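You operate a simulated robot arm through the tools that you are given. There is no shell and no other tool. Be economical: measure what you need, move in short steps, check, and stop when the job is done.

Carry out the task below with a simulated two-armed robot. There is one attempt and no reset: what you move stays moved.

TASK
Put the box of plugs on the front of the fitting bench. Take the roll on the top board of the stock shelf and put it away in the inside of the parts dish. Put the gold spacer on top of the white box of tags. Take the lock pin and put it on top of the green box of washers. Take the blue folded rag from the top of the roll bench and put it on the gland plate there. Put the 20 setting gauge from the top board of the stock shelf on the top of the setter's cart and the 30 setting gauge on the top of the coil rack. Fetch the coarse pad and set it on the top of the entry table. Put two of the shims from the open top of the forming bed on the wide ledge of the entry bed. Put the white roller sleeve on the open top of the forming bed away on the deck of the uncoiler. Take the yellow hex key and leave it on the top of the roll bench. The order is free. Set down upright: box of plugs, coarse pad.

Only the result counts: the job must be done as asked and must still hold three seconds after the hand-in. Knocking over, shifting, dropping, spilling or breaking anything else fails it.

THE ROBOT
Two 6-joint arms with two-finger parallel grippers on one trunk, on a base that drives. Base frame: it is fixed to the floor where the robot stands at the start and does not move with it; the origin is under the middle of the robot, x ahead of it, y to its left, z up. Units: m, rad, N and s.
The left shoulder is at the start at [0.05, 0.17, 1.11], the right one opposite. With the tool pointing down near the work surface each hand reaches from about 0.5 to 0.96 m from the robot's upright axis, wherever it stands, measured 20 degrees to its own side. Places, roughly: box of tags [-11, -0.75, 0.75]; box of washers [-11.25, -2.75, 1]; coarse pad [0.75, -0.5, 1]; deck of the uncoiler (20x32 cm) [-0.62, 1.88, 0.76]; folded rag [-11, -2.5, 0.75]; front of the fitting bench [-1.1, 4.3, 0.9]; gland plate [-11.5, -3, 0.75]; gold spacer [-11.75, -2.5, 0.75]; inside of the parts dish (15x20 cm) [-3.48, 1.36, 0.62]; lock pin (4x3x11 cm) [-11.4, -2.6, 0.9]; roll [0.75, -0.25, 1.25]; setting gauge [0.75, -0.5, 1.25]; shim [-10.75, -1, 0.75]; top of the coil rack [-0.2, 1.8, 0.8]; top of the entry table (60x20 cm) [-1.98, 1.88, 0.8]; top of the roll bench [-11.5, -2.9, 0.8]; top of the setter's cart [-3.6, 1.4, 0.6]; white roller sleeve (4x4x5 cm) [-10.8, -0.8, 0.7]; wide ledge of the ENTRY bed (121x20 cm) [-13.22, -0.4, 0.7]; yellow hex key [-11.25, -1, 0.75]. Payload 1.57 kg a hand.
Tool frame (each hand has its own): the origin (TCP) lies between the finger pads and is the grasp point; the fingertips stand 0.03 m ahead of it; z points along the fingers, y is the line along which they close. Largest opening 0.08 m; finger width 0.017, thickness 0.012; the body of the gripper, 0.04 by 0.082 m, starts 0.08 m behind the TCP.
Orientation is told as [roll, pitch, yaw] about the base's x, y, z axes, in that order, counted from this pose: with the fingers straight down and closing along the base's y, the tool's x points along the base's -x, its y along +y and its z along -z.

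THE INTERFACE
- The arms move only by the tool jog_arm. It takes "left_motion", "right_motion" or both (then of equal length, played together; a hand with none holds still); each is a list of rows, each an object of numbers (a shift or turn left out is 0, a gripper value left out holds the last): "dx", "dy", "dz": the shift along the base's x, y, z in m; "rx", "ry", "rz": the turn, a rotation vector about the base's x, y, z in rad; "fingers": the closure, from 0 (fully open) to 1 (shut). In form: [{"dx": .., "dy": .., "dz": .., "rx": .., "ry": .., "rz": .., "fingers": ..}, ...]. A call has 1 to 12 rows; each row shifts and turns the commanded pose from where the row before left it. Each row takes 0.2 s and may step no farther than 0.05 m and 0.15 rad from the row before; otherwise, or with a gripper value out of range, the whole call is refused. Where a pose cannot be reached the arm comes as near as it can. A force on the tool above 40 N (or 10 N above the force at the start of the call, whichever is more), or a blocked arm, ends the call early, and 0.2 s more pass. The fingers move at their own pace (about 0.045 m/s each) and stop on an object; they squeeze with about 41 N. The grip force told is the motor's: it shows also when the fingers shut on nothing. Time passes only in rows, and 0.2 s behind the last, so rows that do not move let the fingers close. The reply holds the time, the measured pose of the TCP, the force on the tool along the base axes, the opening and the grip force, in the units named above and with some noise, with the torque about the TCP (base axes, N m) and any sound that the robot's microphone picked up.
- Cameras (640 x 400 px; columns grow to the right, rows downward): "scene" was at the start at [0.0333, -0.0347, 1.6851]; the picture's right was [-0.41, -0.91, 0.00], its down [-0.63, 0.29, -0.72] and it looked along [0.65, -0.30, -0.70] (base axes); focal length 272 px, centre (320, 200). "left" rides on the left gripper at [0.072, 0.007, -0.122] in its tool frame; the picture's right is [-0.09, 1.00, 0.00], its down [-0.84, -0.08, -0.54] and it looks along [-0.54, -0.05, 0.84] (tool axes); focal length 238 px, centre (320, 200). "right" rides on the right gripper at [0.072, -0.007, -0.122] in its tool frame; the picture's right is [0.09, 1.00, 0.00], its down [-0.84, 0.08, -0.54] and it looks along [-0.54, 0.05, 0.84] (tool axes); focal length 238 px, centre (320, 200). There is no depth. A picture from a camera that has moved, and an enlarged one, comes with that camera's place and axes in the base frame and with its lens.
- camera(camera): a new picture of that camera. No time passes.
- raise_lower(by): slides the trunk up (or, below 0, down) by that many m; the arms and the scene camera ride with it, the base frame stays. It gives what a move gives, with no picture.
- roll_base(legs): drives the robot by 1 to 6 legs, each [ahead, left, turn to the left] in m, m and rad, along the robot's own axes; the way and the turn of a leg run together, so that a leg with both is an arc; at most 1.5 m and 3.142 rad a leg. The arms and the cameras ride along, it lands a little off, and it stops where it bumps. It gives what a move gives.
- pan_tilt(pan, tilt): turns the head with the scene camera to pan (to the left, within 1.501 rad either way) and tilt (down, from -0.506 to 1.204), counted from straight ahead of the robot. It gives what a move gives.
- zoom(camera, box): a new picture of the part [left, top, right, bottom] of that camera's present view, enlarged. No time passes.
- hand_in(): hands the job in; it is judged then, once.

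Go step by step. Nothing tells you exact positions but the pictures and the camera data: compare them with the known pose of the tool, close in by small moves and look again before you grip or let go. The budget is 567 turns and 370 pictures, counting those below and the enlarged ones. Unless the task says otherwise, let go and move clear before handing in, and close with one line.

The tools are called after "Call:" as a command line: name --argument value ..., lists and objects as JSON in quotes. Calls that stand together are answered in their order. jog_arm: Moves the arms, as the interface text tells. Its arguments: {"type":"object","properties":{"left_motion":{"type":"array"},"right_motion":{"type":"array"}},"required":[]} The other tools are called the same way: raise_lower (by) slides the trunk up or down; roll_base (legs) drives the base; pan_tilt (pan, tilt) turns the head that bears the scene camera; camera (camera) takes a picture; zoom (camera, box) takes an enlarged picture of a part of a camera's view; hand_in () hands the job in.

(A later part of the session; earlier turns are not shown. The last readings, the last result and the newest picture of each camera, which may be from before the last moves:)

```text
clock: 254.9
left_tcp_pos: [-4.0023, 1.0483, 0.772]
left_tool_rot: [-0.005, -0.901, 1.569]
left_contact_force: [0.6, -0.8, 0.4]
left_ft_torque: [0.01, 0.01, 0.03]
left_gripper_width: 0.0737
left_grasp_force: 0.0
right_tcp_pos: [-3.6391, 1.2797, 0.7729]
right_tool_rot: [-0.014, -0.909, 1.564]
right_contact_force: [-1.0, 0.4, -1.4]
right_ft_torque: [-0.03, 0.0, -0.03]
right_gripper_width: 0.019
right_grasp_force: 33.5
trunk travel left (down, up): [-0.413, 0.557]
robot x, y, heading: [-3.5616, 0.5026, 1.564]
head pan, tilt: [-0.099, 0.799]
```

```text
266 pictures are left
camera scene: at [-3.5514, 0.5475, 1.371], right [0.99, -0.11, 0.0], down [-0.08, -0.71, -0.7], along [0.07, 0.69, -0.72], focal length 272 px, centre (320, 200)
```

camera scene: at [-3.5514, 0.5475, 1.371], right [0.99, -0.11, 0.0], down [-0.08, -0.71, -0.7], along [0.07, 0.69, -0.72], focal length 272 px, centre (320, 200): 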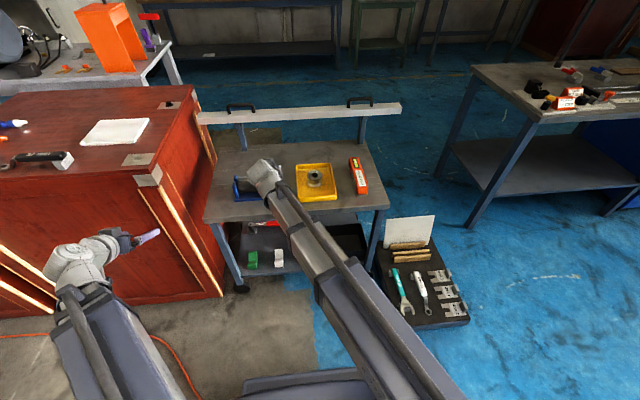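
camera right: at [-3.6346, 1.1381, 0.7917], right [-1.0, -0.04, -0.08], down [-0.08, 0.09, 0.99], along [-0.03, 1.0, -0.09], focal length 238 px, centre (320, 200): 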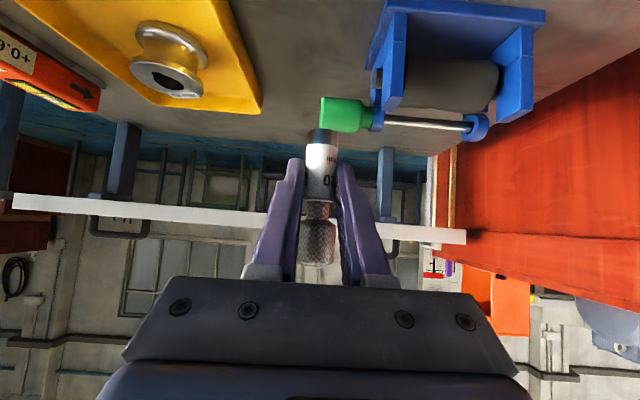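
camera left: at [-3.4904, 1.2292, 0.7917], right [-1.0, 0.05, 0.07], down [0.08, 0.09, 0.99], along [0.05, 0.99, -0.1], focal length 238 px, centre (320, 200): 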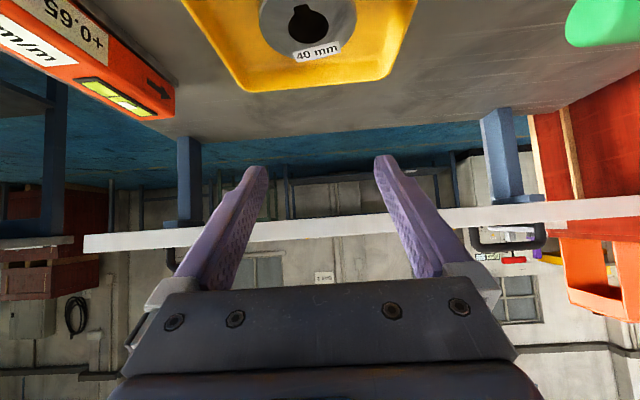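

Call:
raise_lower --by -0.115

Call:
camera --camera "right"

```text
clock: 256.3
left_tcp_pos: [-4.002, 1.0496, 0.6571]
left_tool_rot: [-0.003, -0.9, 1.57]
left_contact_force: [-1.4, 0.6, -0.5]
left_ft_torque: [0.02, -0.02, 0.01]
left_gripper_width: 0.0738
left_grasp_force: 0.1
right_tcp_pos: [-3.6392, 1.2801, 0.6577]
right_tool_rot: [-0.014, -0.91, 1.567]
right_contact_force: [0.2, 4.5, 14.9]
right_ft_torque: [0.37, 0.09, -0.01]
right_gripper_width: 0.0188
right_grasp_force: 33.5
trunk travel left (down, up): [-0.298, 0.672]
robot x, y, heading: [-3.5616, 0.5112, 1.568]
head pan, tilt: [-0.099, 0.799]
```

```text
265 pictures are left
camera right: at [-3.6345, 1.1381, 0.6777], right [-1.0, -0.04, -0.08], down [-0.08, 0.09, 0.99], along [-0.03, 1.0, -0.09], focal length 238 px, centre (320, 200)
```

right: 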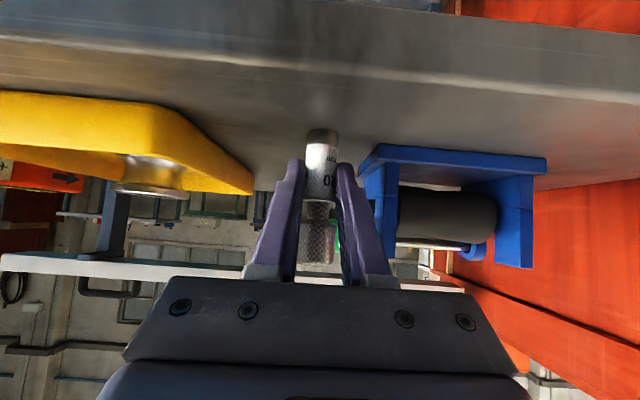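

Call:
raise_lower --by 0.003

Call:
jog_arm --right_motion '[{"fingers": 0.7}, {"fingers": 0.65}, {"fingers": 0.6}, {}]'

Call:
camera --camera "right"

```text
clock: 256.8
left_tcp_pos: [-4.0018, 1.0484, 0.6584]
left_tool_rot: [-0.004, -0.9, 1.57]
left_contact_force: [-0.5, -0.1, 0.2]
left_ft_torque: [0.0, 0.01, 0.0]
left_gripper_width: 0.074
left_grasp_force: 0.1
right_tcp_pos: [-3.64, 1.28, 0.66]
right_tool_rot: [-0.014, -0.905, 1.564]
right_contact_force: [-0.1, 0.1, -0.9]
right_ft_torque: [0.0, 0.01, 0.0]
right_gripper_width: 0.0187
right_grasp_force: 33.3
trunk travel left (down, up): [-0.301, 0.669]
robot x, y, heading: [-3.5616, 0.5085, 1.562]
head pan, tilt: [-0.099, 0.799]
```

```text
clock: 257.8
left_tcp_pos: [-4.0022, 1.0485, 0.659]
left_tool_rot: [-0.005, -0.9, 1.57]
left_contact_force: [-0.3, 0.6, -0.7]
left_ft_torque: [0.01, 0.02, -0.03]
left_gripper_width: 0.0736
left_grasp_force: 0.0
right_tcp_pos: [-3.6382, 1.2787, 0.6611]
right_tool_rot: [-0.014, -0.907, 1.562]
right_contact_force: [-0.5, -0.1, -0.2]
right_ft_torque: [0.04, 0.02, -0.01]
right_gripper_width: 0.0321
right_grasp_force: 0.0
trunk travel left (down, up): [-0.301, 0.669]
robot x, y, heading: [-3.5598, 0.5093, 1.562]
head pan, tilt: [-0.099, 0.799]
```

```text
264 pictures are left
camera right: at [-3.6346, 1.1381, 0.6796], right [-1.0, -0.04, -0.08], down [-0.08, 0.09, 0.99], along [-0.03, 1.0, -0.09], focal length 238 px, centre (320, 200)
```

right: 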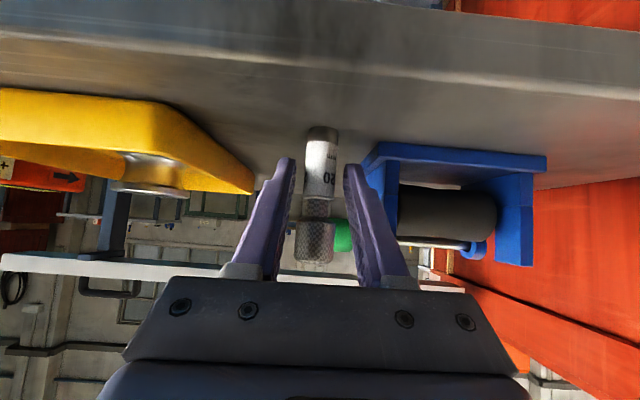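

Call:
raise_lower --by 0.4

Call:
camera --camera "scene"

```text
clock: 261.7
left_tcp_pos: [-4.0018, 1.0491, 1.0592]
left_tool_rot: [-0.002, -0.903, 1.572]
left_contact_force: [0.3, -0.2, -0.3]
left_ft_torque: [0.0, -0.01, -0.02]
left_gripper_width: 0.0739
left_grasp_force: 0.1
right_tcp_pos: [-3.6396, 1.2796, 1.0604]
right_tool_rot: [-0.014, -0.909, 1.563]
right_contact_force: [-0.4, -0.1, 0.1]
right_ft_torque: [0.01, -0.02, 0.02]
right_gripper_width: 0.032
right_grasp_force: 0.0
trunk travel left (down, up): [-0.701, 0.269]
robot x, y, heading: [-3.5587, 0.5088, 1.563]
head pan, tilt: [-0.099, 0.799]
```

```text
263 pictures are left
camera scene: at [-3.5514, 0.5475, 1.6589], right [0.99, -0.11, 0.0], down [-0.08, -0.71, -0.7], along [0.07, 0.69, -0.72], focal length 272 px, centre (320, 200)
```

scene: 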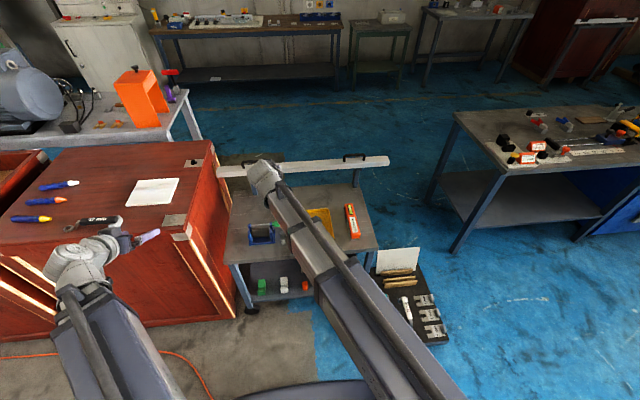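

Call:
jog_arm --left_motion '[{"dx": 0.04}, {"dx": 0.04}, {"dx": 0.04}, {"dx": 0.04}, {}, {}, {}, {}]' --right_motion '[{"dx": 0.04, "dy": -0.025}, {"dx": 0.04, "dy": -0.025}, {"dx": 0.04, "dy": -0.025}, {"dx": 0.04, "dy": -0.025}, {"dx": 0.04, "dy": -0.025}, {"dx": 0.04, "dy": -0.025}, {"dx": 0.04}, {"dx": 0.04}]'

Call:
roll_base --legs '[[0, -1.45, 0], [0, -1.45, 0], [0, 0, -1.563], [0, -0.78, 0]]'

Call:
pan_tilt --pan -0.3 --tilt 0.6

Call:
camera --camera "scene"

```text
clock: 263.5
left_tcp_pos: [-3.8765, 1.1116, 1.0596]
left_tool_rot: [-0.005, -0.897, 1.568]
left_contact_force: [-0.1, 1.4, -1.0]
left_ft_torque: [0.01, 0.01, -0.01]
left_gripper_width: 0.0736
left_grasp_force: 0.2
left hand out of reach, approached as far as the arm can: row 1, 2, 3, 4
right_tcp_pos: [-3.3201, 1.1374, 1.0613]
right_tool_rot: [-0.014, -0.907, 1.567]
right_contact_force: [-0.5, -0.3, 0.1]
right_ft_torque: [0.0, 0.01, -0.01]
right_gripper_width: 0.0321
right_grasp_force: 0.0
right hand out of reach, approached as far as the arm can: row 6
trunk travel left (down, up): [-0.701, 0.269]
robot x, y, heading: [-3.5585, 0.5072, 1.566]
head pan, tilt: [-0.099, 0.799]
```

```text
clock: 285.2
left_tcp_pos: [-0.0859, -0.0081, 1.0592]
left_tool_rot: [-0.004, -0.896, -0.02]
left_contact_force: [-0.7, 0.5, -0.2]
left_ft_torque: [0.02, 0.01, 0.0]
left_gripper_width: 0.0735
left_grasp_force: 0.0
right_tcp_pos: [-0.0698, -0.5641, 1.061]
right_tool_rot: [-0.012, -0.908, -0.026]
right_contact_force: [-0.8, -0.5, 0.1]
right_ft_torque: [-0.03, -0.03, 0.0]
right_gripper_width: 0.0319
right_grasp_force: 0.1
trunk travel left (down, up): [-0.701, 0.269]
robot x, y, heading: [-0.6935, -0.3131, -0.026]
head pan, tilt: [-0.099, 0.799]
```

```text
clock: 285.9
left_tcp_pos: [-0.0843, -0.0075, 1.0594]
left_tool_rot: [-0.004, -0.896, -0.022]
left_contact_force: [0.0, -0.1, 0.0]
left_ft_torque: [-0.03, 0.0, 0.0]
left_gripper_width: 0.0735
left_grasp_force: 0.0
right_tcp_pos: [-0.0707, -0.5642, 1.0607]
right_tool_rot: [-0.014, -0.907, -0.026]
right_contact_force: [0.1, 0.3, -0.2]
right_ft_torque: [-0.01, -0.02, -0.03]
right_gripper_width: 0.0319
right_grasp_force: 0.0
trunk travel left (down, up): [-0.701, 0.269]
robot x, y, heading: [-0.6941, -0.3147, -0.03]
head pan, tilt: [-0.3, 0.6]
```

```text
262 pictures are left
camera scene: at [-0.6517, -0.3421, 1.6758], right [-0.32, -0.95, 0.0], down [-0.54, 0.18, -0.82], along [0.78, -0.26, -0.57], focal length 272 px, centre (320, 200)
```

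scene: 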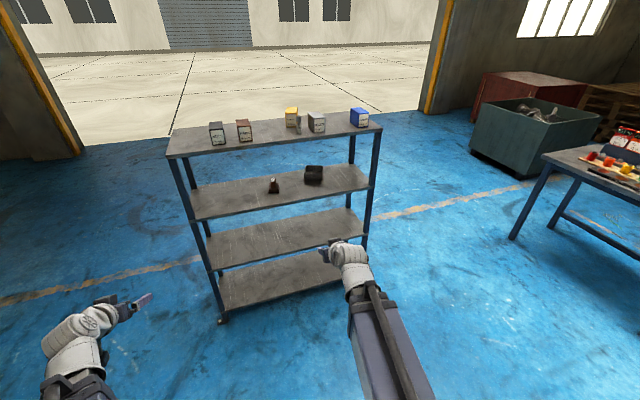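

Call:
zoom --camera "scene" --box '[160, 100, 400, 240]'

Call:
zoom --camera "scene" --box '[250, 155, 340, 205]'

```text
2.67 times, centred on (280, 170) of scene
camera zoom: at [-0.6517, -0.3421, 1.6758], right [-0.32, -0.95, 0.0], down [-0.54, 0.18, -0.82], along [0.78, -0.26, -0.57], focal length 725 px, centre (427, 280)
```

zoom: 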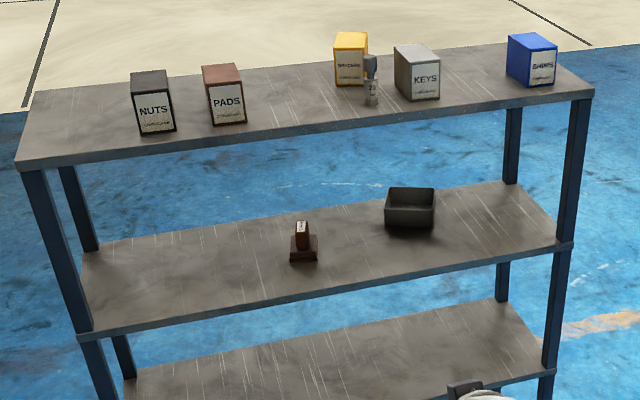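

```text
7.11 times, centred on (295, 180) of scene
camera zoom: at [-0.6517, -0.3421, 1.6758], right [-0.32, -0.95, 0.0], down [-0.54, 0.18, -0.82], along [0.78, -0.26, -0.57], focal length 1934 px, centre (498, 342)
```

zoom: 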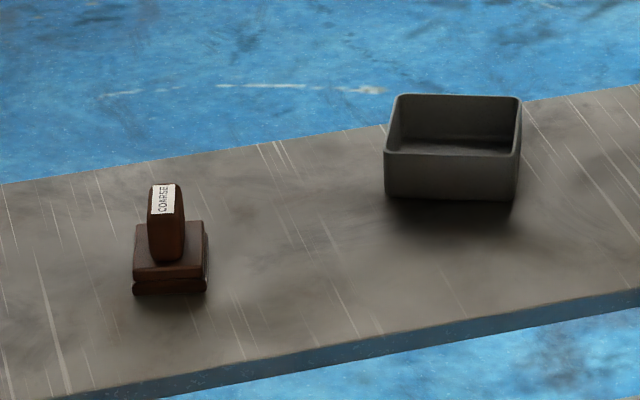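

Call:
jog_arm --right_motion '[{"ry": -0.15}, {"ry": -0.15}, {"ry": -0.15}, {"ry": -0.15}, {"ry": -0.064, "fingers": 0.25}]'

Call:
raise_lower --by -0.28

Call:
roll_base --legs '[[0.4, 0, 0.028]]'

Call:
camera --camera "right"

Call:
camera --camera "scene"

```text
clock: 287.1
left_tcp_pos: [-0.0849, -0.0077, 1.0588]
left_tool_rot: [-0.003, -0.898, -0.021]
left_contact_force: [-0.5, -0.1, 0.0]
left_ft_torque: [0.02, 0.03, 0.01]
left_gripper_width: 0.0735
left_grasp_force: 0.0
right_tcp_pos: [-0.028, -0.571, 1.1912]
right_tool_rot: [0.594, -1.544, -0.627]
right_contact_force: [0.0, 0.0, -0.3]
right_ft_torque: [0.0, -0.01, -0.04]
right_gripper_width: 0.0604
right_grasp_force: 0.2
right hand out of reach, approached as far as the arm can: row 1, 2, 3, 4, 5
trunk travel left (down, up): [-0.701, 0.269]
robot x, y, heading: [-0.6935, -0.316, -0.028]
head pan, tilt: [-0.3, 0.6]
```

```text
clock: 289.9
left_tcp_pos: [-0.0857, -0.0078, 0.7786]
left_tool_rot: [-0.002, -0.898, -0.021]
left_contact_force: [0.6, -0.3, 0.1]
left_ft_torque: [-0.01, -0.03, -0.03]
left_gripper_width: 0.0736
left_grasp_force: 0.1
right_tcp_pos: [-0.029, -0.5711, 0.9107]
right_tool_rot: [0.582, -1.543, -0.61]
right_contact_force: [-0.1, -0.4, 0.3]
right_ft_torque: [0.01, -0.02, 0.0]
right_gripper_width: 0.06
right_grasp_force: 0.1
trunk travel left (down, up): [-0.421, 0.549]
robot x, y, heading: [-0.6942, -0.3158, -0.025]
head pan, tilt: [-0.3, 0.6]
```

```text
clock: 292.4
left_tcp_pos: [0.3054, 0.0052, 0.778]
left_tool_rot: [-0.003, -0.899, 0.01]
left_contact_force: [-0.1, -0.1, 0.2]
left_ft_torque: [0.01, 0.01, -0.01]
left_gripper_width: 0.0734
left_grasp_force: 0.2
right_tcp_pos: [0.3787, -0.5556, 0.9099]
right_tool_rot: [0.58, -1.543, -0.581]
right_contact_force: [-0.5, 0.3, 0.6]
right_ft_torque: [0.01, -0.01, 0.03]
right_gripper_width: 0.06
right_grasp_force: 0.1
trunk travel left (down, up): [-0.421, 0.549]
robot x, y, heading: [-0.2948, -0.318, 0.003]
head pan, tilt: [-0.3, 0.6]
```

```text
259 pictures are left
camera right: at [0.2556, -0.5622, 0.8423], right [0.0, 1.0, -0.08], down [-0.52, 0.07, 0.85], along [0.85, 0.04, 0.52], focal length 238 px, centre (320, 200)
```

right: 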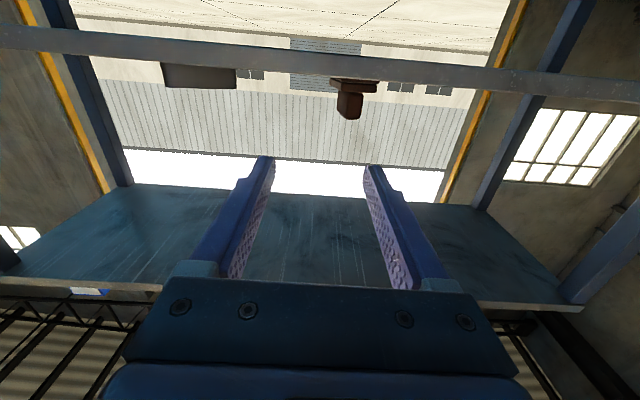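

```text
258 pictures are left
camera scene: at [-0.2514, -0.3453, 1.3958], right [-0.29, -0.96, 0.0], down [-0.54, 0.17, -0.83], along [0.79, -0.24, -0.56], focal length 272 px, centre (320, 200)
```

scene: 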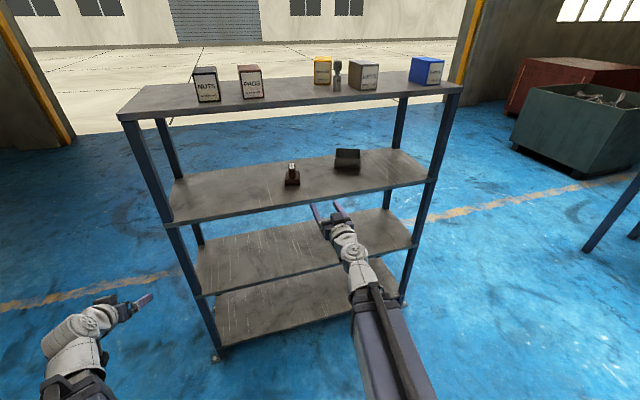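

Call:
jog_arm --right_motion '[{"ry": 0.15}, {"ry": 0.15}, {"ry": 0.15}, {"ry": 0.15}, {"ry": 0.043}]'

Call:
raise_lower --by 0.145

Call:
camera --camera "right"

```text
clock: 293.6
left_tcp_pos: [0.3042, 0.0057, 0.7788]
left_tool_rot: [-0.003, -0.898, 0.01]
left_contact_force: [0.0, 0.4, 0.2]
left_ft_torque: [-0.01, 0.0, -0.01]
left_gripper_width: 0.0737
left_grasp_force: 0.2
right_tcp_pos: [0.3798, -0.5567, 0.7806]
right_tool_rot: [0.018, -0.906, -0.027]
right_contact_force: [-0.4, 0.6, -1.0]
right_ft_torque: [0.03, 0.04, -0.02]
right_gripper_width: 0.0602
right_grasp_force: 0.0
right hand out of reach, approached as far as the arm can: row 1, 2, 3, 4, 5
trunk travel left (down, up): [-0.421, 0.549]
robot x, y, heading: [-0.296, -0.322, -0.001]
head pan, tilt: [-0.3, 0.6]
```

```text
clock: 295.3
left_tcp_pos: [0.3056, 0.0057, 0.9243]
left_tool_rot: [-0.003, -0.896, 0.008]
left_contact_force: [0.9, -0.2, 0.1]
left_ft_torque: [-0.01, -0.02, -0.05]
left_gripper_width: 0.0735
left_grasp_force: 0.0
right_tcp_pos: [0.38, -0.5559, 0.9259]
right_tool_rot: [0.017, -0.908, -0.024]
right_contact_force: [-0.3, 0.0, -1.0]
right_ft_torque: [0.01, -0.01, -0.01]
right_gripper_width: 0.0599
right_grasp_force: 0.1
trunk travel left (down, up): [-0.566, 0.404]
robot x, y, heading: [-0.2947, -0.3217, -0.001]
head pan, tilt: [-0.3, 0.6]
```

```text
257 pictures are left
camera right: at [0.2393, -0.5619, 0.9445], right [-0.05, 1.0, -0.06], down [0.09, 0.07, 0.99], along [0.99, 0.04, -0.09], focal length 238 px, centre (320, 200)
```

right: 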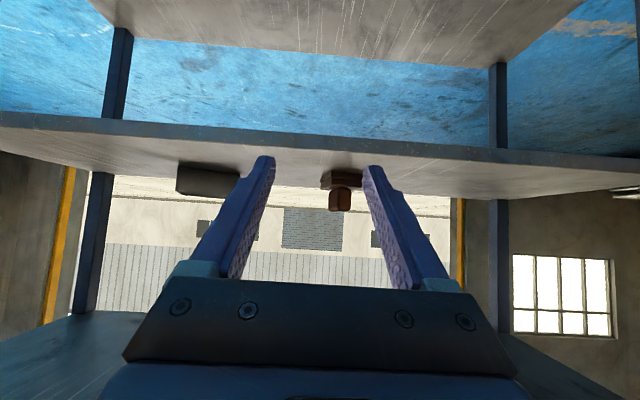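

Call:
jog_arm --right_motion '[{"dx": 0.02, "dy": 0.025}, {"dx": 0.02, "dy": 0.025}, {"dx": 0.045}, {"dx": 0.045}, {"dx": 0.04}]'

Call:
camera --camera "right"

```text
clock: 296.5
left_tcp_pos: [0.3061, 0.007, 0.9229]
left_tool_rot: [-0.003, -0.899, 0.008]
left_contact_force: [0.4, -0.8, -0.8]
left_ft_torque: [0.03, 0.03, 0.0]
left_gripper_width: 0.0737
left_grasp_force: 0.0
right_tcp_pos: [0.5491, -0.5062, 0.925]
right_tool_rot: [0.018, -0.908, -0.027]
right_contact_force: [-0.1, -0.5, 1.4]
right_ft_torque: [0.0, -0.01, 0.02]
right_gripper_width: 0.06
right_grasp_force: 0.0
trunk travel left (down, up): [-0.566, 0.404]
robot x, y, heading: [-0.297, -0.3203, 0.004]
head pan, tilt: [-0.3, 0.6]
```

```text
256 pictures are left
camera right: at [0.4093, -0.5132, 0.9444], right [-0.05, 1.0, -0.06], down [0.09, 0.07, 0.99], along [1.0, 0.04, -0.09], focal length 238 px, centre (320, 200)
```

right: 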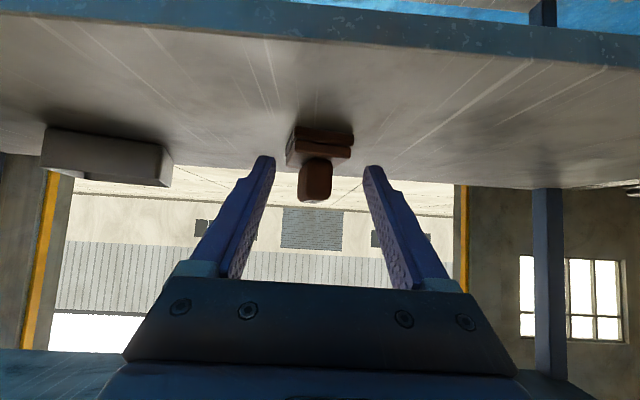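

Call:
jog_arm --right_motion '[{"dx": 0.035, "dy": -0.001}, {"dx": 0.035}, {"dx": 0.025}]'

Call:
raise_lower --by -0.01

Call:
camera --camera "right"

Call:
zoom --camera "scene" --box '[240, 130, 380, 230]'

```text
clock: 297.3
left_tcp_pos: [0.3055, 0.0061, 0.9243]
left_tool_rot: [-0.005, -0.895, 0.008]
left_contact_force: [0.2, 0.4, -0.3]
left_ft_torque: [0.0, 0.01, -0.01]
left_gripper_width: 0.0736
left_grasp_force: 0.0
right_tcp_pos: [0.6448, -0.5058, 0.925]
right_tool_rot: [0.018, -0.904, -0.023]
right_contact_force: [-0.4, 0.5, 0.5]
right_ft_torque: [0.01, 0.01, -0.04]
right_gripper_width: 0.0601
right_grasp_force: 0.1
trunk travel left (down, up): [-0.566, 0.404]
robot x, y, heading: [-0.2953, -0.3163, -0.0]
head pan, tilt: [-0.3, 0.6]
```

```text
clock: 297.9
left_tcp_pos: [0.3045, 0.0068, 0.9131]
left_tool_rot: [-0.003, -0.898, 0.009]
left_contact_force: [0.0, -0.3, 0.2]
left_ft_torque: [0.0, -0.01, -0.01]
left_gripper_width: 0.0738
left_grasp_force: 0.1
right_tcp_pos: [0.6438, -0.5064, 0.9153]
right_tool_rot: [0.019, -0.906, -0.024]
right_contact_force: [-0.3, 0.1, 0.6]
right_ft_torque: [-0.01, 0.0, -0.01]
right_gripper_width: 0.0601
right_grasp_force: 0.0
trunk travel left (down, up): [-0.556, 0.414]
robot x, y, heading: [-0.2959, -0.3184, 0.003]
head pan, tilt: [-0.3, 0.6]
```

```text
255 pictures are left
camera right: at [0.5045, -0.5123, 0.9346], right [-0.05, 1.0, -0.06], down [0.09, 0.07, 0.99], along [0.99, 0.04, -0.09], focal length 238 px, centre (320, 200)
```

right: 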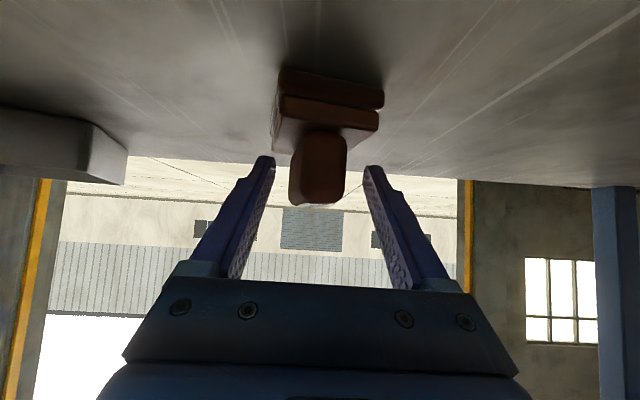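

```text
4.00 times, centred on (310, 180) of scene
camera zoom: at [-0.2515, -0.3453, 1.5308], right [-0.29, -0.96, 0.0], down [-0.54, 0.17, -0.83], along [0.79, -0.24, -0.56], focal length 1088 px, centre (360, 280)
```

zoom: 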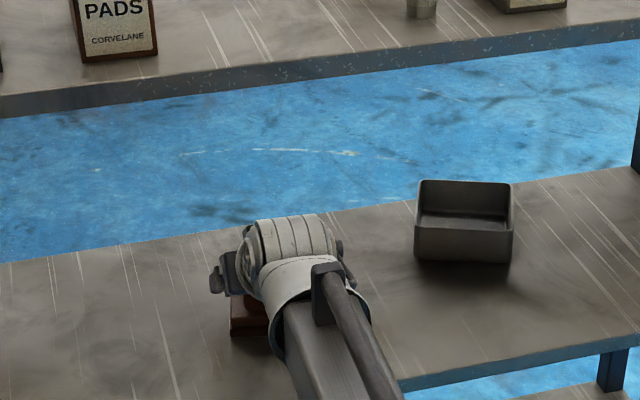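

Call:
jog_arm --right_motion '[{"dx": 0.016, "dy": 0.001}]'

Call:
raise_lower --by -0.004

Call:
jog_arm --right_motion '[{"fingers": 1}, {}, {}, {}]'

Call:
camera --camera "right"

```text
clock: 298.3
left_tcp_pos: [0.3052, 0.006, 0.9144]
left_tool_rot: [-0.004, -0.897, 0.008]
left_contact_force: [0.4, 0.1, 0.6]
left_ft_torque: [0.0, -0.01, -0.03]
left_gripper_width: 0.0738
left_grasp_force: 0.1
right_tcp_pos: [0.6609, -0.5049, 0.9159]
right_tool_rot: [0.018, -0.908, -0.025]
right_contact_force: [-0.1, 0.3, -1.2]
right_ft_torque: [0.0, -0.02, -0.03]
right_gripper_width: 0.06
right_grasp_force: 0.1
trunk travel left (down, up): [-0.556, 0.414]
robot x, y, heading: [-0.297, -0.3184, 0.0]
head pan, tilt: [-0.3, 0.6]
```

```text
clock: 298.8
left_tcp_pos: [0.3054, 0.0054, 0.9097]
left_tool_rot: [-0.004, -0.897, 0.008]
left_contact_force: [-0.3, 0.5, -0.4]
left_ft_torque: [-0.01, 0.01, 0.0]
left_gripper_width: 0.0734
left_grasp_force: 0.1
right_tcp_pos: [0.6607, -0.506, 0.9117]
right_tool_rot: [0.016, -0.906, -0.023]
right_contact_force: [0.2, -0.8, -0.3]
right_ft_torque: [-0.01, 0.0, -0.01]
right_gripper_width: 0.0599
right_grasp_force: 0.1
trunk travel left (down, up): [-0.552, 0.418]
robot x, y, heading: [-0.2944, -0.3213, 0.005]
head pan, tilt: [-0.3, 0.6]
```

```text
clock: 299.8
left_tcp_pos: [0.3047, 0.0053, 0.9102]
left_tool_rot: [-0.006, -0.898, 0.01]
left_contact_force: [-0.6, 0.1, 0.6]
left_ft_torque: [0.0, -0.02, 0.0]
left_gripper_width: 0.0736
left_grasp_force: 0.1
right_tcp_pos: [0.6601, -0.5057, 0.9119]
right_tool_rot: [0.019, -0.907, -0.025]
right_contact_force: [-0.5, -0.2, 3.4]
right_ft_torque: [-0.12, -0.07, 0.02]
right_gripper_width: 0.0258
right_grasp_force: 31.0
trunk travel left (down, up): [-0.552, 0.418]
robot x, y, heading: [-0.2946, -0.3206, 0.005]
head pan, tilt: [-0.3, 0.6]
```

```text
253 pictures are left
camera right: at [0.5205, -0.5118, 0.9308], right [-0.05, 1.0, -0.06], down [0.09, 0.07, 0.99], along [0.99, 0.04, -0.09], focal length 238 px, centre (320, 200)
```

right: 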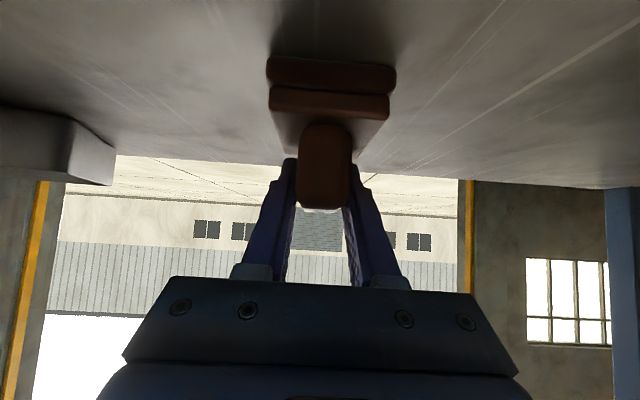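

Call:
raise_lower --by 0.03

Call:
camera --camera "right"

```text
clock: 300.6
left_tcp_pos: [0.3058, 0.0061, 0.9394]
left_tool_rot: [-0.002, -0.896, 0.009]
left_contact_force: [0.2, 0.2, -0.8]
left_ft_torque: [-0.01, -0.03, 0.0]
left_gripper_width: 0.0735
left_grasp_force: 0.0
right_tcp_pos: [0.6602, -0.5052, 0.9424]
right_tool_rot: [0.018, -0.907, -0.024]
right_contact_force: [0.2, 0.2, -1.2]
right_ft_torque: [0.0, -0.01, 0.01]
right_gripper_width: 0.0257
right_grasp_force: 36.9
trunk travel left (down, up): [-0.582, 0.388]
robot x, y, heading: [-0.2941, -0.3166, 0.002]
head pan, tilt: [-0.3, 0.6]
```

```text
252 pictures are left
camera right: at [0.5208, -0.5118, 0.9604], right [-0.05, 1.0, -0.06], down [0.09, 0.07, 0.99], along [0.99, 0.04, -0.09], focal length 238 px, centre (320, 200)
```

right: 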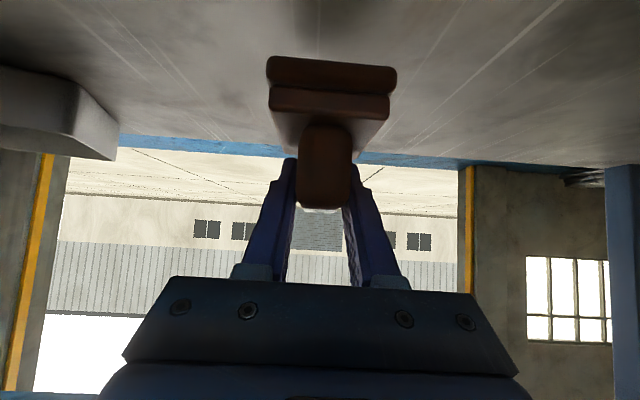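

Lifted cleanly. I withdraw from the shelf and drive to the entry table.

Call:
jog_arm --right_motion '[{"dx": -0.045}, {"dx": -0.045}, {"dx": -0.045}, {"dx": -0.045}, {"dx": -0.045}, {"dx": -0.045}]'

Call:
roll_base --legs '[[-0.35, 0, 0], [0, 0, 1.568], [0.75, 0, 0], [0, 1.2, 0]]'

Call:
raise_lower --by 0.3

Call:
pan_tilt --pan 0.0 --tilt 0.7

Call:
camera --camera "scene"

```text
clock: 302.0
left_tcp_pos: [0.3046, 0.0058, 0.9409]
left_tool_rot: [-0.004, -0.898, 0.009]
left_contact_force: [-0.4, 1.0, 0.3]
left_ft_torque: [-0.01, -0.01, -0.04]
left_gripper_width: 0.0736
left_grasp_force: 0.0
right_tcp_pos: [0.3882, -0.5035, 0.9411]
right_tool_rot: [0.017, -0.906, -0.022]
right_contact_force: [0.2, 0.2, 0.4]
right_ft_torque: [-0.01, 0.01, 0.04]
right_gripper_width: 0.0256
right_grasp_force: 36.6
trunk travel left (down, up): [-0.582, 0.388]
robot x, y, heading: [-0.2938, -0.3151, 0.002]
head pan, tilt: [-0.3, 0.6]
```

```text
clock: 317.4
left_tcp_pos: [-2.1554, 1.0436, 0.9393]
left_tool_rot: [-0.004, -0.898, 1.569]
left_contact_force: [0.6, -0.2, -0.2]
left_ft_torque: [0.04, 0.04, 0.01]
left_gripper_width: 0.0735
left_grasp_force: 0.0
right_tcp_pos: [-1.6459, 1.1228, 0.9427]
right_tool_rot: [0.018, -0.904, 1.534]
right_contact_force: [0.0, 0.3, -1.1]
right_ft_torque: [0.02, 0.03, 0.0]
right_gripper_width: 0.0253
right_grasp_force: 37.0
trunk travel left (down, up): [-0.582, 0.388]
robot x, y, heading: [-1.8406, 0.4419, 1.561]
head pan, tilt: [-0.3, 0.6]
```

```text
clock: 320.4
left_tcp_pos: [-2.1564, 1.0429, 1.2397]
left_tool_rot: [-0.004, -0.897, 1.568]
left_contact_force: [0.1, -0.6, -0.8]
left_ft_torque: [0.0, 0.02, -0.01]
left_gripper_width: 0.0736
left_grasp_force: 0.0
right_tcp_pos: [-1.6463, 1.1228, 1.2408]
right_tool_rot: [0.017, -0.906, 1.533]
right_contact_force: [0.1, 0.4, -1.7]
right_ft_torque: [-0.02, 0.0, -0.03]
right_gripper_width: 0.0257
right_grasp_force: 36.8
trunk travel left (down, up): [-0.882, 0.088]
robot x, y, heading: [-1.8371, 0.4376, 1.563]
head pan, tilt: [-0.3, 0.6]
```

```text
clock: 321.2
left_tcp_pos: [-2.156, 1.0426, 1.24]
left_tool_rot: [-0.004, -0.897, 1.568]
left_contact_force: [-0.9, 0.0, 0.7]
left_ft_torque: [0.0, -0.03, -0.02]
left_gripper_width: 0.0736
left_grasp_force: 0.0
right_tcp_pos: [-1.6472, 1.1218, 1.2413]
right_tool_rot: [0.018, -0.905, 1.535]
right_contact_force: [-1.4, 0.0, -1.6]
right_ft_torque: [-0.01, 0.01, -0.01]
right_gripper_width: 0.0255
right_grasp_force: 36.7
trunk travel left (down, up): [-0.882, 0.088]
robot x, y, heading: [-1.8407, 0.4397, 1.567]
head pan, tilt: [0.0, 0.7]
```

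```text
251 pictures are left
camera scene: at [-1.8404, 0.4838, 1.8482], right [1.0, -0.01, 0.0], down [-0.01, -0.64, -0.77], along [0.01, 0.77, -0.64], focal length 272 px, centre (320, 200)
```

scene: 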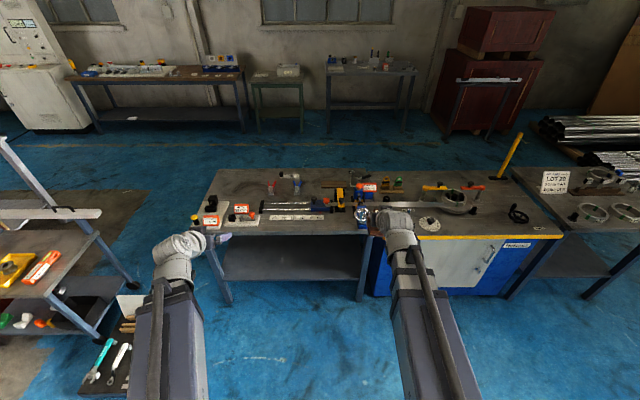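

Call:
zoom --camera "scene" --box '[190, 155, 400, 260]'

```text
3.05 times, centred on (295, 208) of scene
camera zoom: at [-1.8404, 0.4838, 1.8482], right [1.0, -0.01, 0.0], down [-0.01, -0.64, -0.77], along [0.01, 0.77, -0.64], focal length 829 px, centre (396, 177)
```

zoom: 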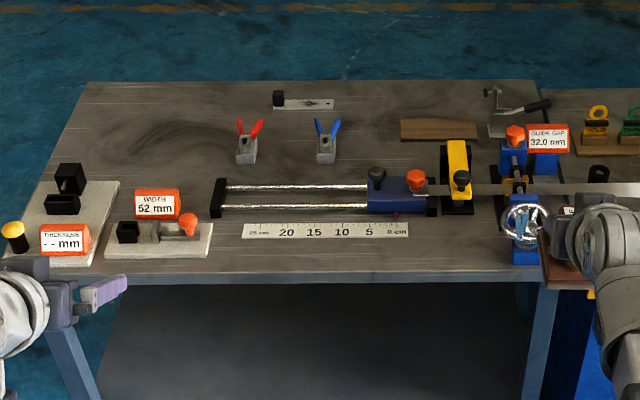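

Call:
jog_arm --left_motion '[{"dx": -0.045}, {"dx": -0.045}, {"dx": -0.045}, {"dx": -0.045}, {"dx": -0.045}, {"dx": -0.03, "dy": -0.03}, {"dy": -0.045}, {"dy": -0.045}, {"dy": -0.045}, {"dy": -0.045}, {"dy": -0.045}, {"dy": -0.045}]' --right_motion '[{"rz": 0.03}, {}, {}, {}, {}, {}, {}, {}, {}, {}, {}, {}]'

Call:
roll_base --legs '[[0.47, 0.26, 0.0]]'

Call:
pan_tilt --pan -0.15 --tilt 0.8

Call:
camera --camera "scene"

```text
clock: 323.8
left_tcp_pos: [-2.4088, 0.7417, 1.2403]
left_tool_rot: [0.0, -0.896, 1.568]
left_contact_force: [-0.4, -0.4, -0.6]
left_ft_torque: [0.0, 0.0, 0.01]
left_gripper_width: 0.0733
left_grasp_force: 0.1
right_tcp_pos: [-1.646, 1.1212, 1.2419]
right_tool_rot: [0.018, -0.909, 1.563]
right_contact_force: [0.0, 0.1, -1.5]
right_ft_torque: [0.01, 0.04, 0.01]
right_gripper_width: 0.0256
right_grasp_force: 37.2
trunk travel left (down, up): [-0.882, 0.088]
robot x, y, heading: [-1.842, 0.439, 1.565]
head pan, tilt: [0.0, 0.7]
```

```text
clock: 326.9
left_tcp_pos: [-2.6758, 1.2066, 1.2396]
left_tool_rot: [-0.003, -0.895, 1.577]
left_contact_force: [0.6, 0.5, 0.4]
left_ft_torque: [0.02, -0.01, 0.01]
left_gripper_width: 0.0738
left_grasp_force: 0.0
right_tcp_pos: [-1.9151, 1.5919, 1.2408]
right_tool_rot: [0.018, -0.906, 1.574]
right_contact_force: [-0.1, -0.6, -1.9]
right_ft_torque: [0.0, 0.04, 0.0]
right_gripper_width: 0.0256
right_grasp_force: 36.8
trunk travel left (down, up): [-0.882, 0.088]
robot x, y, heading: [-2.1004, 0.9078, 1.574]
head pan, tilt: [0.0, 0.7]
```

```text
clock: 327.6
left_tcp_pos: [-2.6754, 1.2056, 1.2407]
left_tool_rot: [-0.003, -0.897, 1.577]
left_contact_force: [-0.1, 0.4, 0.2]
left_ft_torque: [0.0, 0.04, -0.01]
left_gripper_width: 0.0737
left_grasp_force: 0.0
right_tcp_pos: [-1.915, 1.5914, 1.2423]
right_tool_rot: [0.017, -0.907, 1.575]
right_contact_force: [-0.1, 0.9, -1.2]
right_ft_torque: [0.02, 0.01, 0.01]
right_gripper_width: 0.0252
right_grasp_force: 36.4
trunk travel left (down, up): [-0.882, 0.088]
robot x, y, heading: [-2.1011, 0.9096, 1.57]
head pan, tilt: [-0.15, 0.799]
```

```text
249 pictures are left
camera scene: at [-2.0908, 0.9464, 1.84], right [0.99, -0.15, 0.0], down [-0.11, -0.71, -0.7], along [0.1, 0.69, -0.72], focal length 272 px, centre (320, 200)
```

scene: 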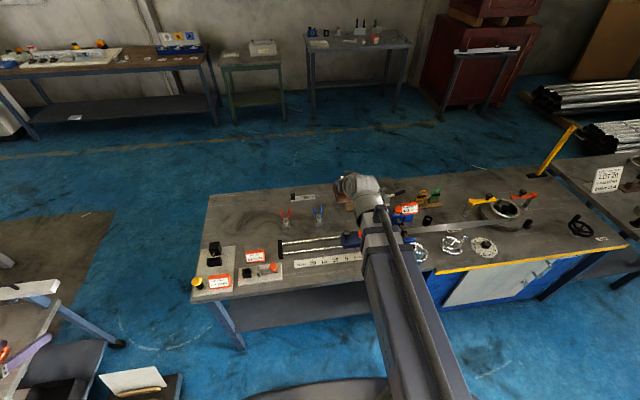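

Call:
jog_arm --right_motion '[{"dx": 0.018, "dy": 0.04}, {"dy": 0.045}, {"dy": 0.045}, {"dy": 0.045}, {"dy": 0.045}, {"dy": 0.045}, {"dy": 0.044}]'

Call:
raise_lower --by -0.28

Call:
camera --camera "right"

Call:
camera --camera "scene"

```text
clock: 329.2
left_tcp_pos: [-2.6756, 1.2052, 1.2401]
left_tool_rot: [-0.003, -0.896, 1.577]
left_contact_force: [1.0, 0.7, 0.1]
left_ft_torque: [-0.01, 0.0, 0.0]
left_gripper_width: 0.0738
left_grasp_force: 0.0
right_tcp_pos: [-1.8949, 1.9039, 1.2401]
right_tool_rot: [0.016, -0.906, 1.575]
right_contact_force: [-0.4, -0.2, -2.2]
right_ft_torque: [0.03, 0.01, 0.01]
right_gripper_width: 0.0256
right_grasp_force: 36.4
trunk travel left (down, up): [-0.882, 0.088]
robot x, y, heading: [-2.1027, 0.9054, 1.571]
head pan, tilt: [-0.15, 0.799]
```

```text
clock: 332.0
left_tcp_pos: [-2.6738, 1.2049, 0.959]
left_tool_rot: [-0.005, -0.898, 1.578]
left_contact_force: [0.0, -0.2, -0.4]
left_ft_torque: [0.04, -0.02, 0.0]
left_gripper_width: 0.0736
left_grasp_force: 0.1
right_tcp_pos: [-1.8954, 1.9016, 0.9624]
right_tool_rot: [0.018, -0.907, 1.575]
right_contact_force: [-0.7, -0.5, -0.8]
right_ft_torque: [-0.02, -0.01, 0.01]
right_gripper_width: 0.0254
right_grasp_force: 37.4
trunk travel left (down, up): [-0.602, 0.368]
robot x, y, heading: [-2.1017, 0.9071, 1.571]
head pan, tilt: [-0.15, 0.799]
```

```text
248 pictures are left
camera right: at [-1.885, 1.7604, 0.9805], right [-1.0, -0.07, -0.06], down [-0.07, 0.09, 0.99], along [-0.07, 0.99, -0.09], focal length 238 px, centre (320, 200)
```

right: 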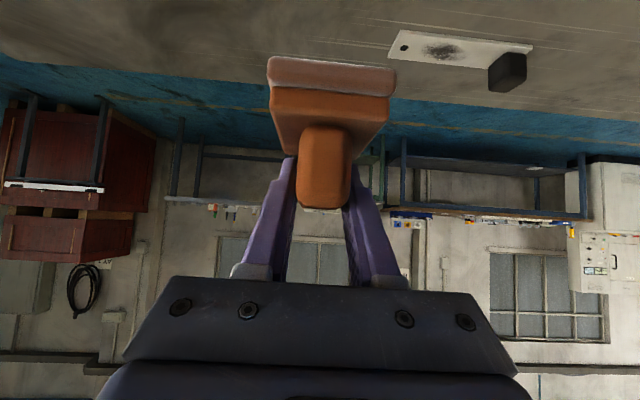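

```text
247 pictures are left
camera scene: at [-2.0909, 0.9467, 1.56], right [0.99, -0.15, 0.0], down [-0.11, -0.71, -0.7], along [0.1, 0.69, -0.72], focal length 272 px, centre (320, 200)
```

scene: 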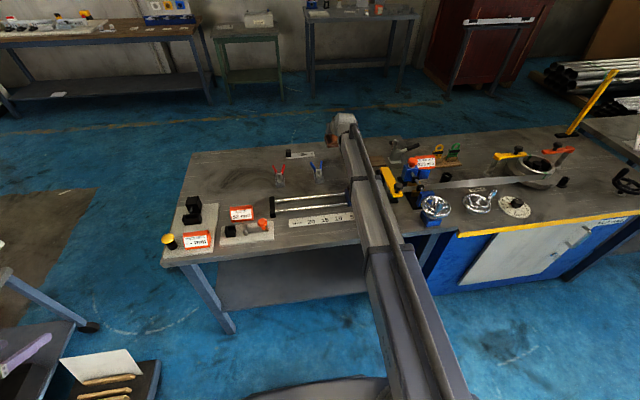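

Call:
raise_lower --by -0.08

Call:
camera --camera "right"

Call:
zoom --camera "scene" --box '[240, 80, 440, 240]'

```text
clock: 333.2
left_tcp_pos: [-2.6751, 1.2058, 0.8796]
left_tool_rot: [-0.004, -0.897, 1.577]
left_contact_force: [-0.1, -0.7, -0.3]
left_ft_torque: [0.0, -0.01, 0.0]
left_gripper_width: 0.0736
left_grasp_force: 0.0
right_tcp_pos: [-1.8948, 1.9011, 0.8816]
right_tool_rot: [0.019, -0.907, 1.575]
right_contact_force: [0.1, 0.2, -1.4]
right_ft_torque: [-0.01, 0.0, -0.03]
right_gripper_width: 0.0255
right_grasp_force: 36.9
trunk travel left (down, up): [-0.522, 0.448]
robot x, y, heading: [-2.1008, 0.908, 1.575]
head pan, tilt: [-0.15, 0.799]
```

```text
246 pictures are left
camera right: at [-1.885, 1.7603, 0.9005], right [-1.0, -0.07, -0.06], down [-0.07, 0.09, 0.99], along [-0.07, 0.99, -0.09], focal length 238 px, centre (320, 200)
```

right: 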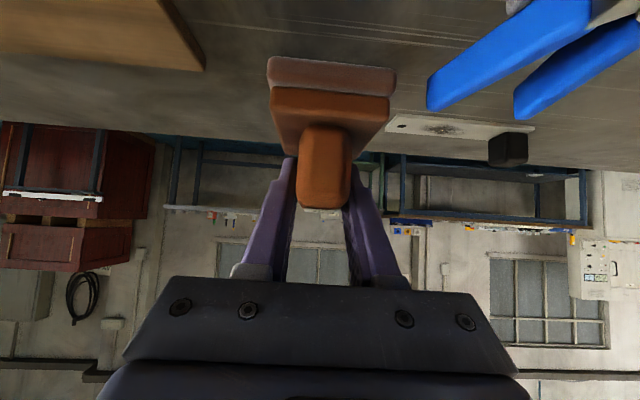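

```text
2.50 times, centred on (340, 160) of scene
camera zoom: at [-2.0909, 0.9466, 1.48], right [0.99, -0.15, 0.0], down [-0.11, -0.71, -0.7], along [0.1, 0.69, -0.72], focal length 680 px, centre (270, 300)
```

zoom: 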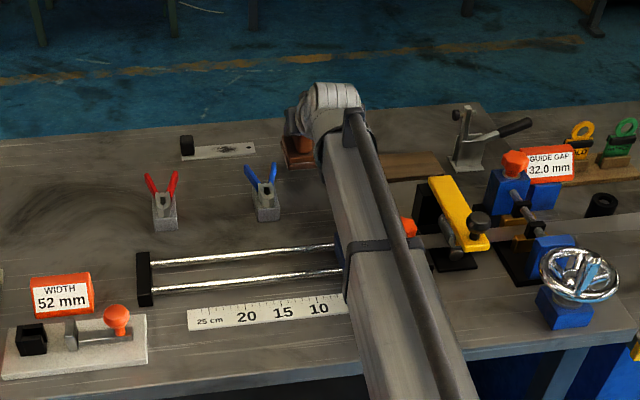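

Call:
raise_lower --by -0.022

Call:
raise_lower --by -0.003

```text
clock: 333.9
left_tcp_pos: [-2.6746, 1.2048, 0.8571]
left_tool_rot: [-0.003, -0.898, 1.577]
left_contact_force: [-0.3, -0.6, 0.1]
left_ft_torque: [0.03, 0.0, -0.03]
left_gripper_width: 0.0735
left_grasp_force: 0.0
right_tcp_pos: [-1.8954, 1.9006, 0.8594]
right_tool_rot: [0.018, -0.907, 1.576]
right_contact_force: [-0.8, -0.2, -0.7]
right_ft_torque: [-0.03, 0.02, -0.02]
right_gripper_width: 0.0256
right_grasp_force: 36.7
trunk travel left (down, up): [-0.5, 0.47]
robot x, y, heading: [-2.1005, 0.9063, 1.576]
head pan, tilt: [-0.15, 0.799]
```

```text
clock: 334.4
left_tcp_pos: [-2.6752, 1.2047, 0.8541]
left_tool_rot: [-0.004, -0.896, 1.578]
left_contact_force: [-0.2, -0.6, 0.1]
left_ft_torque: [-0.01, 0.02, -0.01]
left_gripper_width: 0.0739
left_grasp_force: 0.0
right_tcp_pos: [-1.8944, 1.9024, 0.856]
right_tool_rot: [0.017, -0.907, 1.575]
right_contact_force: [0.5, 0.4, -1.7]
right_ft_torque: [0.01, 0.01, -0.02]
right_gripper_width: 0.0257
right_grasp_force: 37.1
trunk travel left (down, up): [-0.497, 0.473]
robot x, y, heading: [-2.1034, 0.9059, 1.568]
head pan, tilt: [-0.15, 0.799]
```

Call:
raise_lower --by -0.003

Call:
camera --camera "right"

```text
clock: 334.9
left_tcp_pos: [-2.6751, 1.2044, 0.8515]
left_tool_rot: [-0.003, -0.897, 1.578]
left_contact_force: [0.1, -0.3, -0.2]
left_ft_torque: [0.0, -0.02, 0.01]
left_gripper_width: 0.0737
left_grasp_force: 0.1
right_tcp_pos: [-1.8959, 1.9014, 0.8549]
right_tool_rot: [0.017, -0.909, 1.574]
right_contact_force: [-1.2, 0.7, -1.5]
right_ft_torque: [-0.03, -0.02, 0.01]
right_gripper_width: 0.0253
right_grasp_force: 36.4
trunk travel left (down, up): [-0.494, 0.476]
robot x, y, heading: [-2.1031, 0.9077, 1.574]
head pan, tilt: [-0.15, 0.799]
```

```text
244 pictures are left
camera right: at [-1.885, 1.7604, 0.8725], right [-1.0, -0.07, -0.06], down [-0.07, 0.09, 0.99], along [-0.07, 0.99, -0.09], focal length 238 px, centre (320, 200)
```

right: 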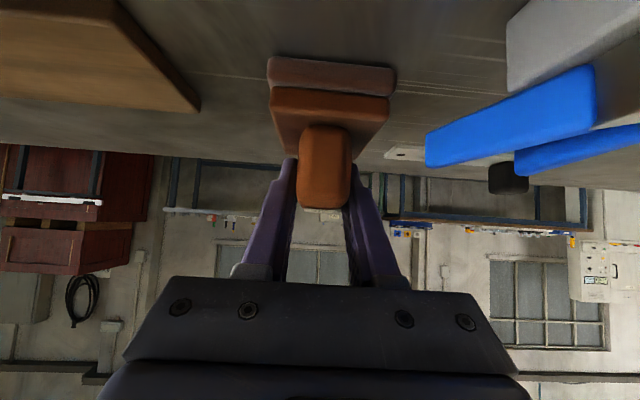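

Call:
raise_lower --by -0.005

Call:
raise_lower --by -0.004

```text
clock: 335.5
left_tcp_pos: [-2.6756, 1.2034, 0.8474]
left_tool_rot: [-0.005, -0.9, 1.579]
left_contact_force: [-0.4, -0.1, 0.3]
left_ft_torque: [-0.03, -0.04, -0.03]
left_gripper_width: 0.0737
left_grasp_force: 0.1
right_tcp_pos: [-1.8952, 1.9024, 0.8516]
right_tool_rot: [0.015, -0.916, 1.576]
right_contact_force: [-0.6, 5.8, 24.9]
right_ft_torque: [-0.87, -0.54, 0.01]
right_gripper_width: 0.0255
right_grasp_force: 37.1
trunk travel left (down, up): [-0.489, 0.481]
robot x, y, heading: [-2.1018, 0.9062, 1.573]
head pan, tilt: [-0.15, 0.799]
```

```text
clock: 335.9
left_tcp_pos: [-2.6745, 1.2025, 0.8463]
left_tool_rot: [-0.004, -0.898, 1.578]
left_contact_force: [-0.6, -0.1, -0.7]
left_ft_torque: [0.02, 0.03, 0.0]
left_gripper_width: 0.0736
left_grasp_force: 0.1
right_tcp_pos: [-1.8946, 1.9006, 0.8514]
right_tool_rot: [0.017, -0.922, 1.574]
right_contact_force: [0.1, -5.7, 23.9]
right_ft_torque: [-0.84, -0.36, -0.1]
right_gripper_width: 0.0254
right_grasp_force: 36.8
trunk travel left (down, up): [-0.488, 0.482]
robot x, y, heading: [-2.103, 0.9042, 1.573]
head pan, tilt: [-0.15, 0.799]
stopped: the force on the tool passed its limit at 44 N (the readings are from after the stop); the commanded pose is now the measured one
```

Call:
raise_lower --by 0.004

Call:
jog_arm --right_motion '[{"fingers": 0.6}, {"fingers": 0.5}, {"fingers": 0.4}, {}]'

Call:
camera --camera "right"

```text
clock: 336.4
left_tcp_pos: [-2.6745, 1.2052, 0.8488]
left_tool_rot: [-0.003, -0.897, 1.578]
left_contact_force: [0.1, -0.2, -0.4]
left_ft_torque: [-0.01, -0.01, -0.04]
left_gripper_width: 0.0733
left_grasp_force: 0.2
right_tcp_pos: [-1.8943, 1.9024, 0.8514]
right_tool_rot: [0.018, -0.914, 1.572]
right_contact_force: [0.3, -1.4, 0.4]
right_ft_torque: [0.0, -0.03, -0.02]
right_gripper_width: 0.0255
right_grasp_force: 36.8
trunk travel left (down, up): [-0.492, 0.478]
robot x, y, heading: [-2.1051, 0.9078, 1.574]
head pan, tilt: [-0.15, 0.799]
```

```text
clock: 337.4
left_tcp_pos: [-2.6754, 1.2054, 0.8486]
left_tool_rot: [-0.003, -0.898, 1.577]
left_contact_force: [0.5, -0.3, -0.3]
left_ft_torque: [0.0, 0.02, -0.02]
left_gripper_width: 0.0736
left_grasp_force: 0.0
right_tcp_pos: [-1.8941, 1.9041, 0.8524]
right_tool_rot: [0.02, -0.917, 1.572]
right_contact_force: [-0.3, 0.3, 0.2]
right_ft_torque: [0.0, 0.0, 0.01]
right_gripper_width: 0.048
right_grasp_force: 0.0
trunk travel left (down, up): [-0.492, 0.478]
robot x, y, heading: [-2.1028, 0.9077, 1.575]
head pan, tilt: [-0.15, 0.799]
```

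```text
243 pictures are left
camera right: at [-1.8851, 1.762, 0.8701], right [-1.0, -0.07, -0.06], down [-0.07, 0.08, 0.99], along [-0.07, 0.99, -0.08], focal length 238 px, centre (320, 200)
```

right: 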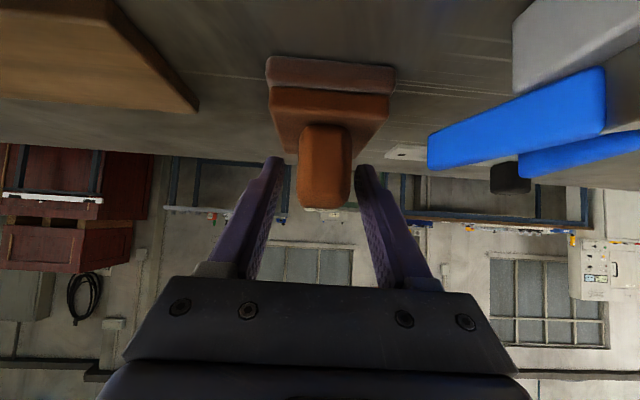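

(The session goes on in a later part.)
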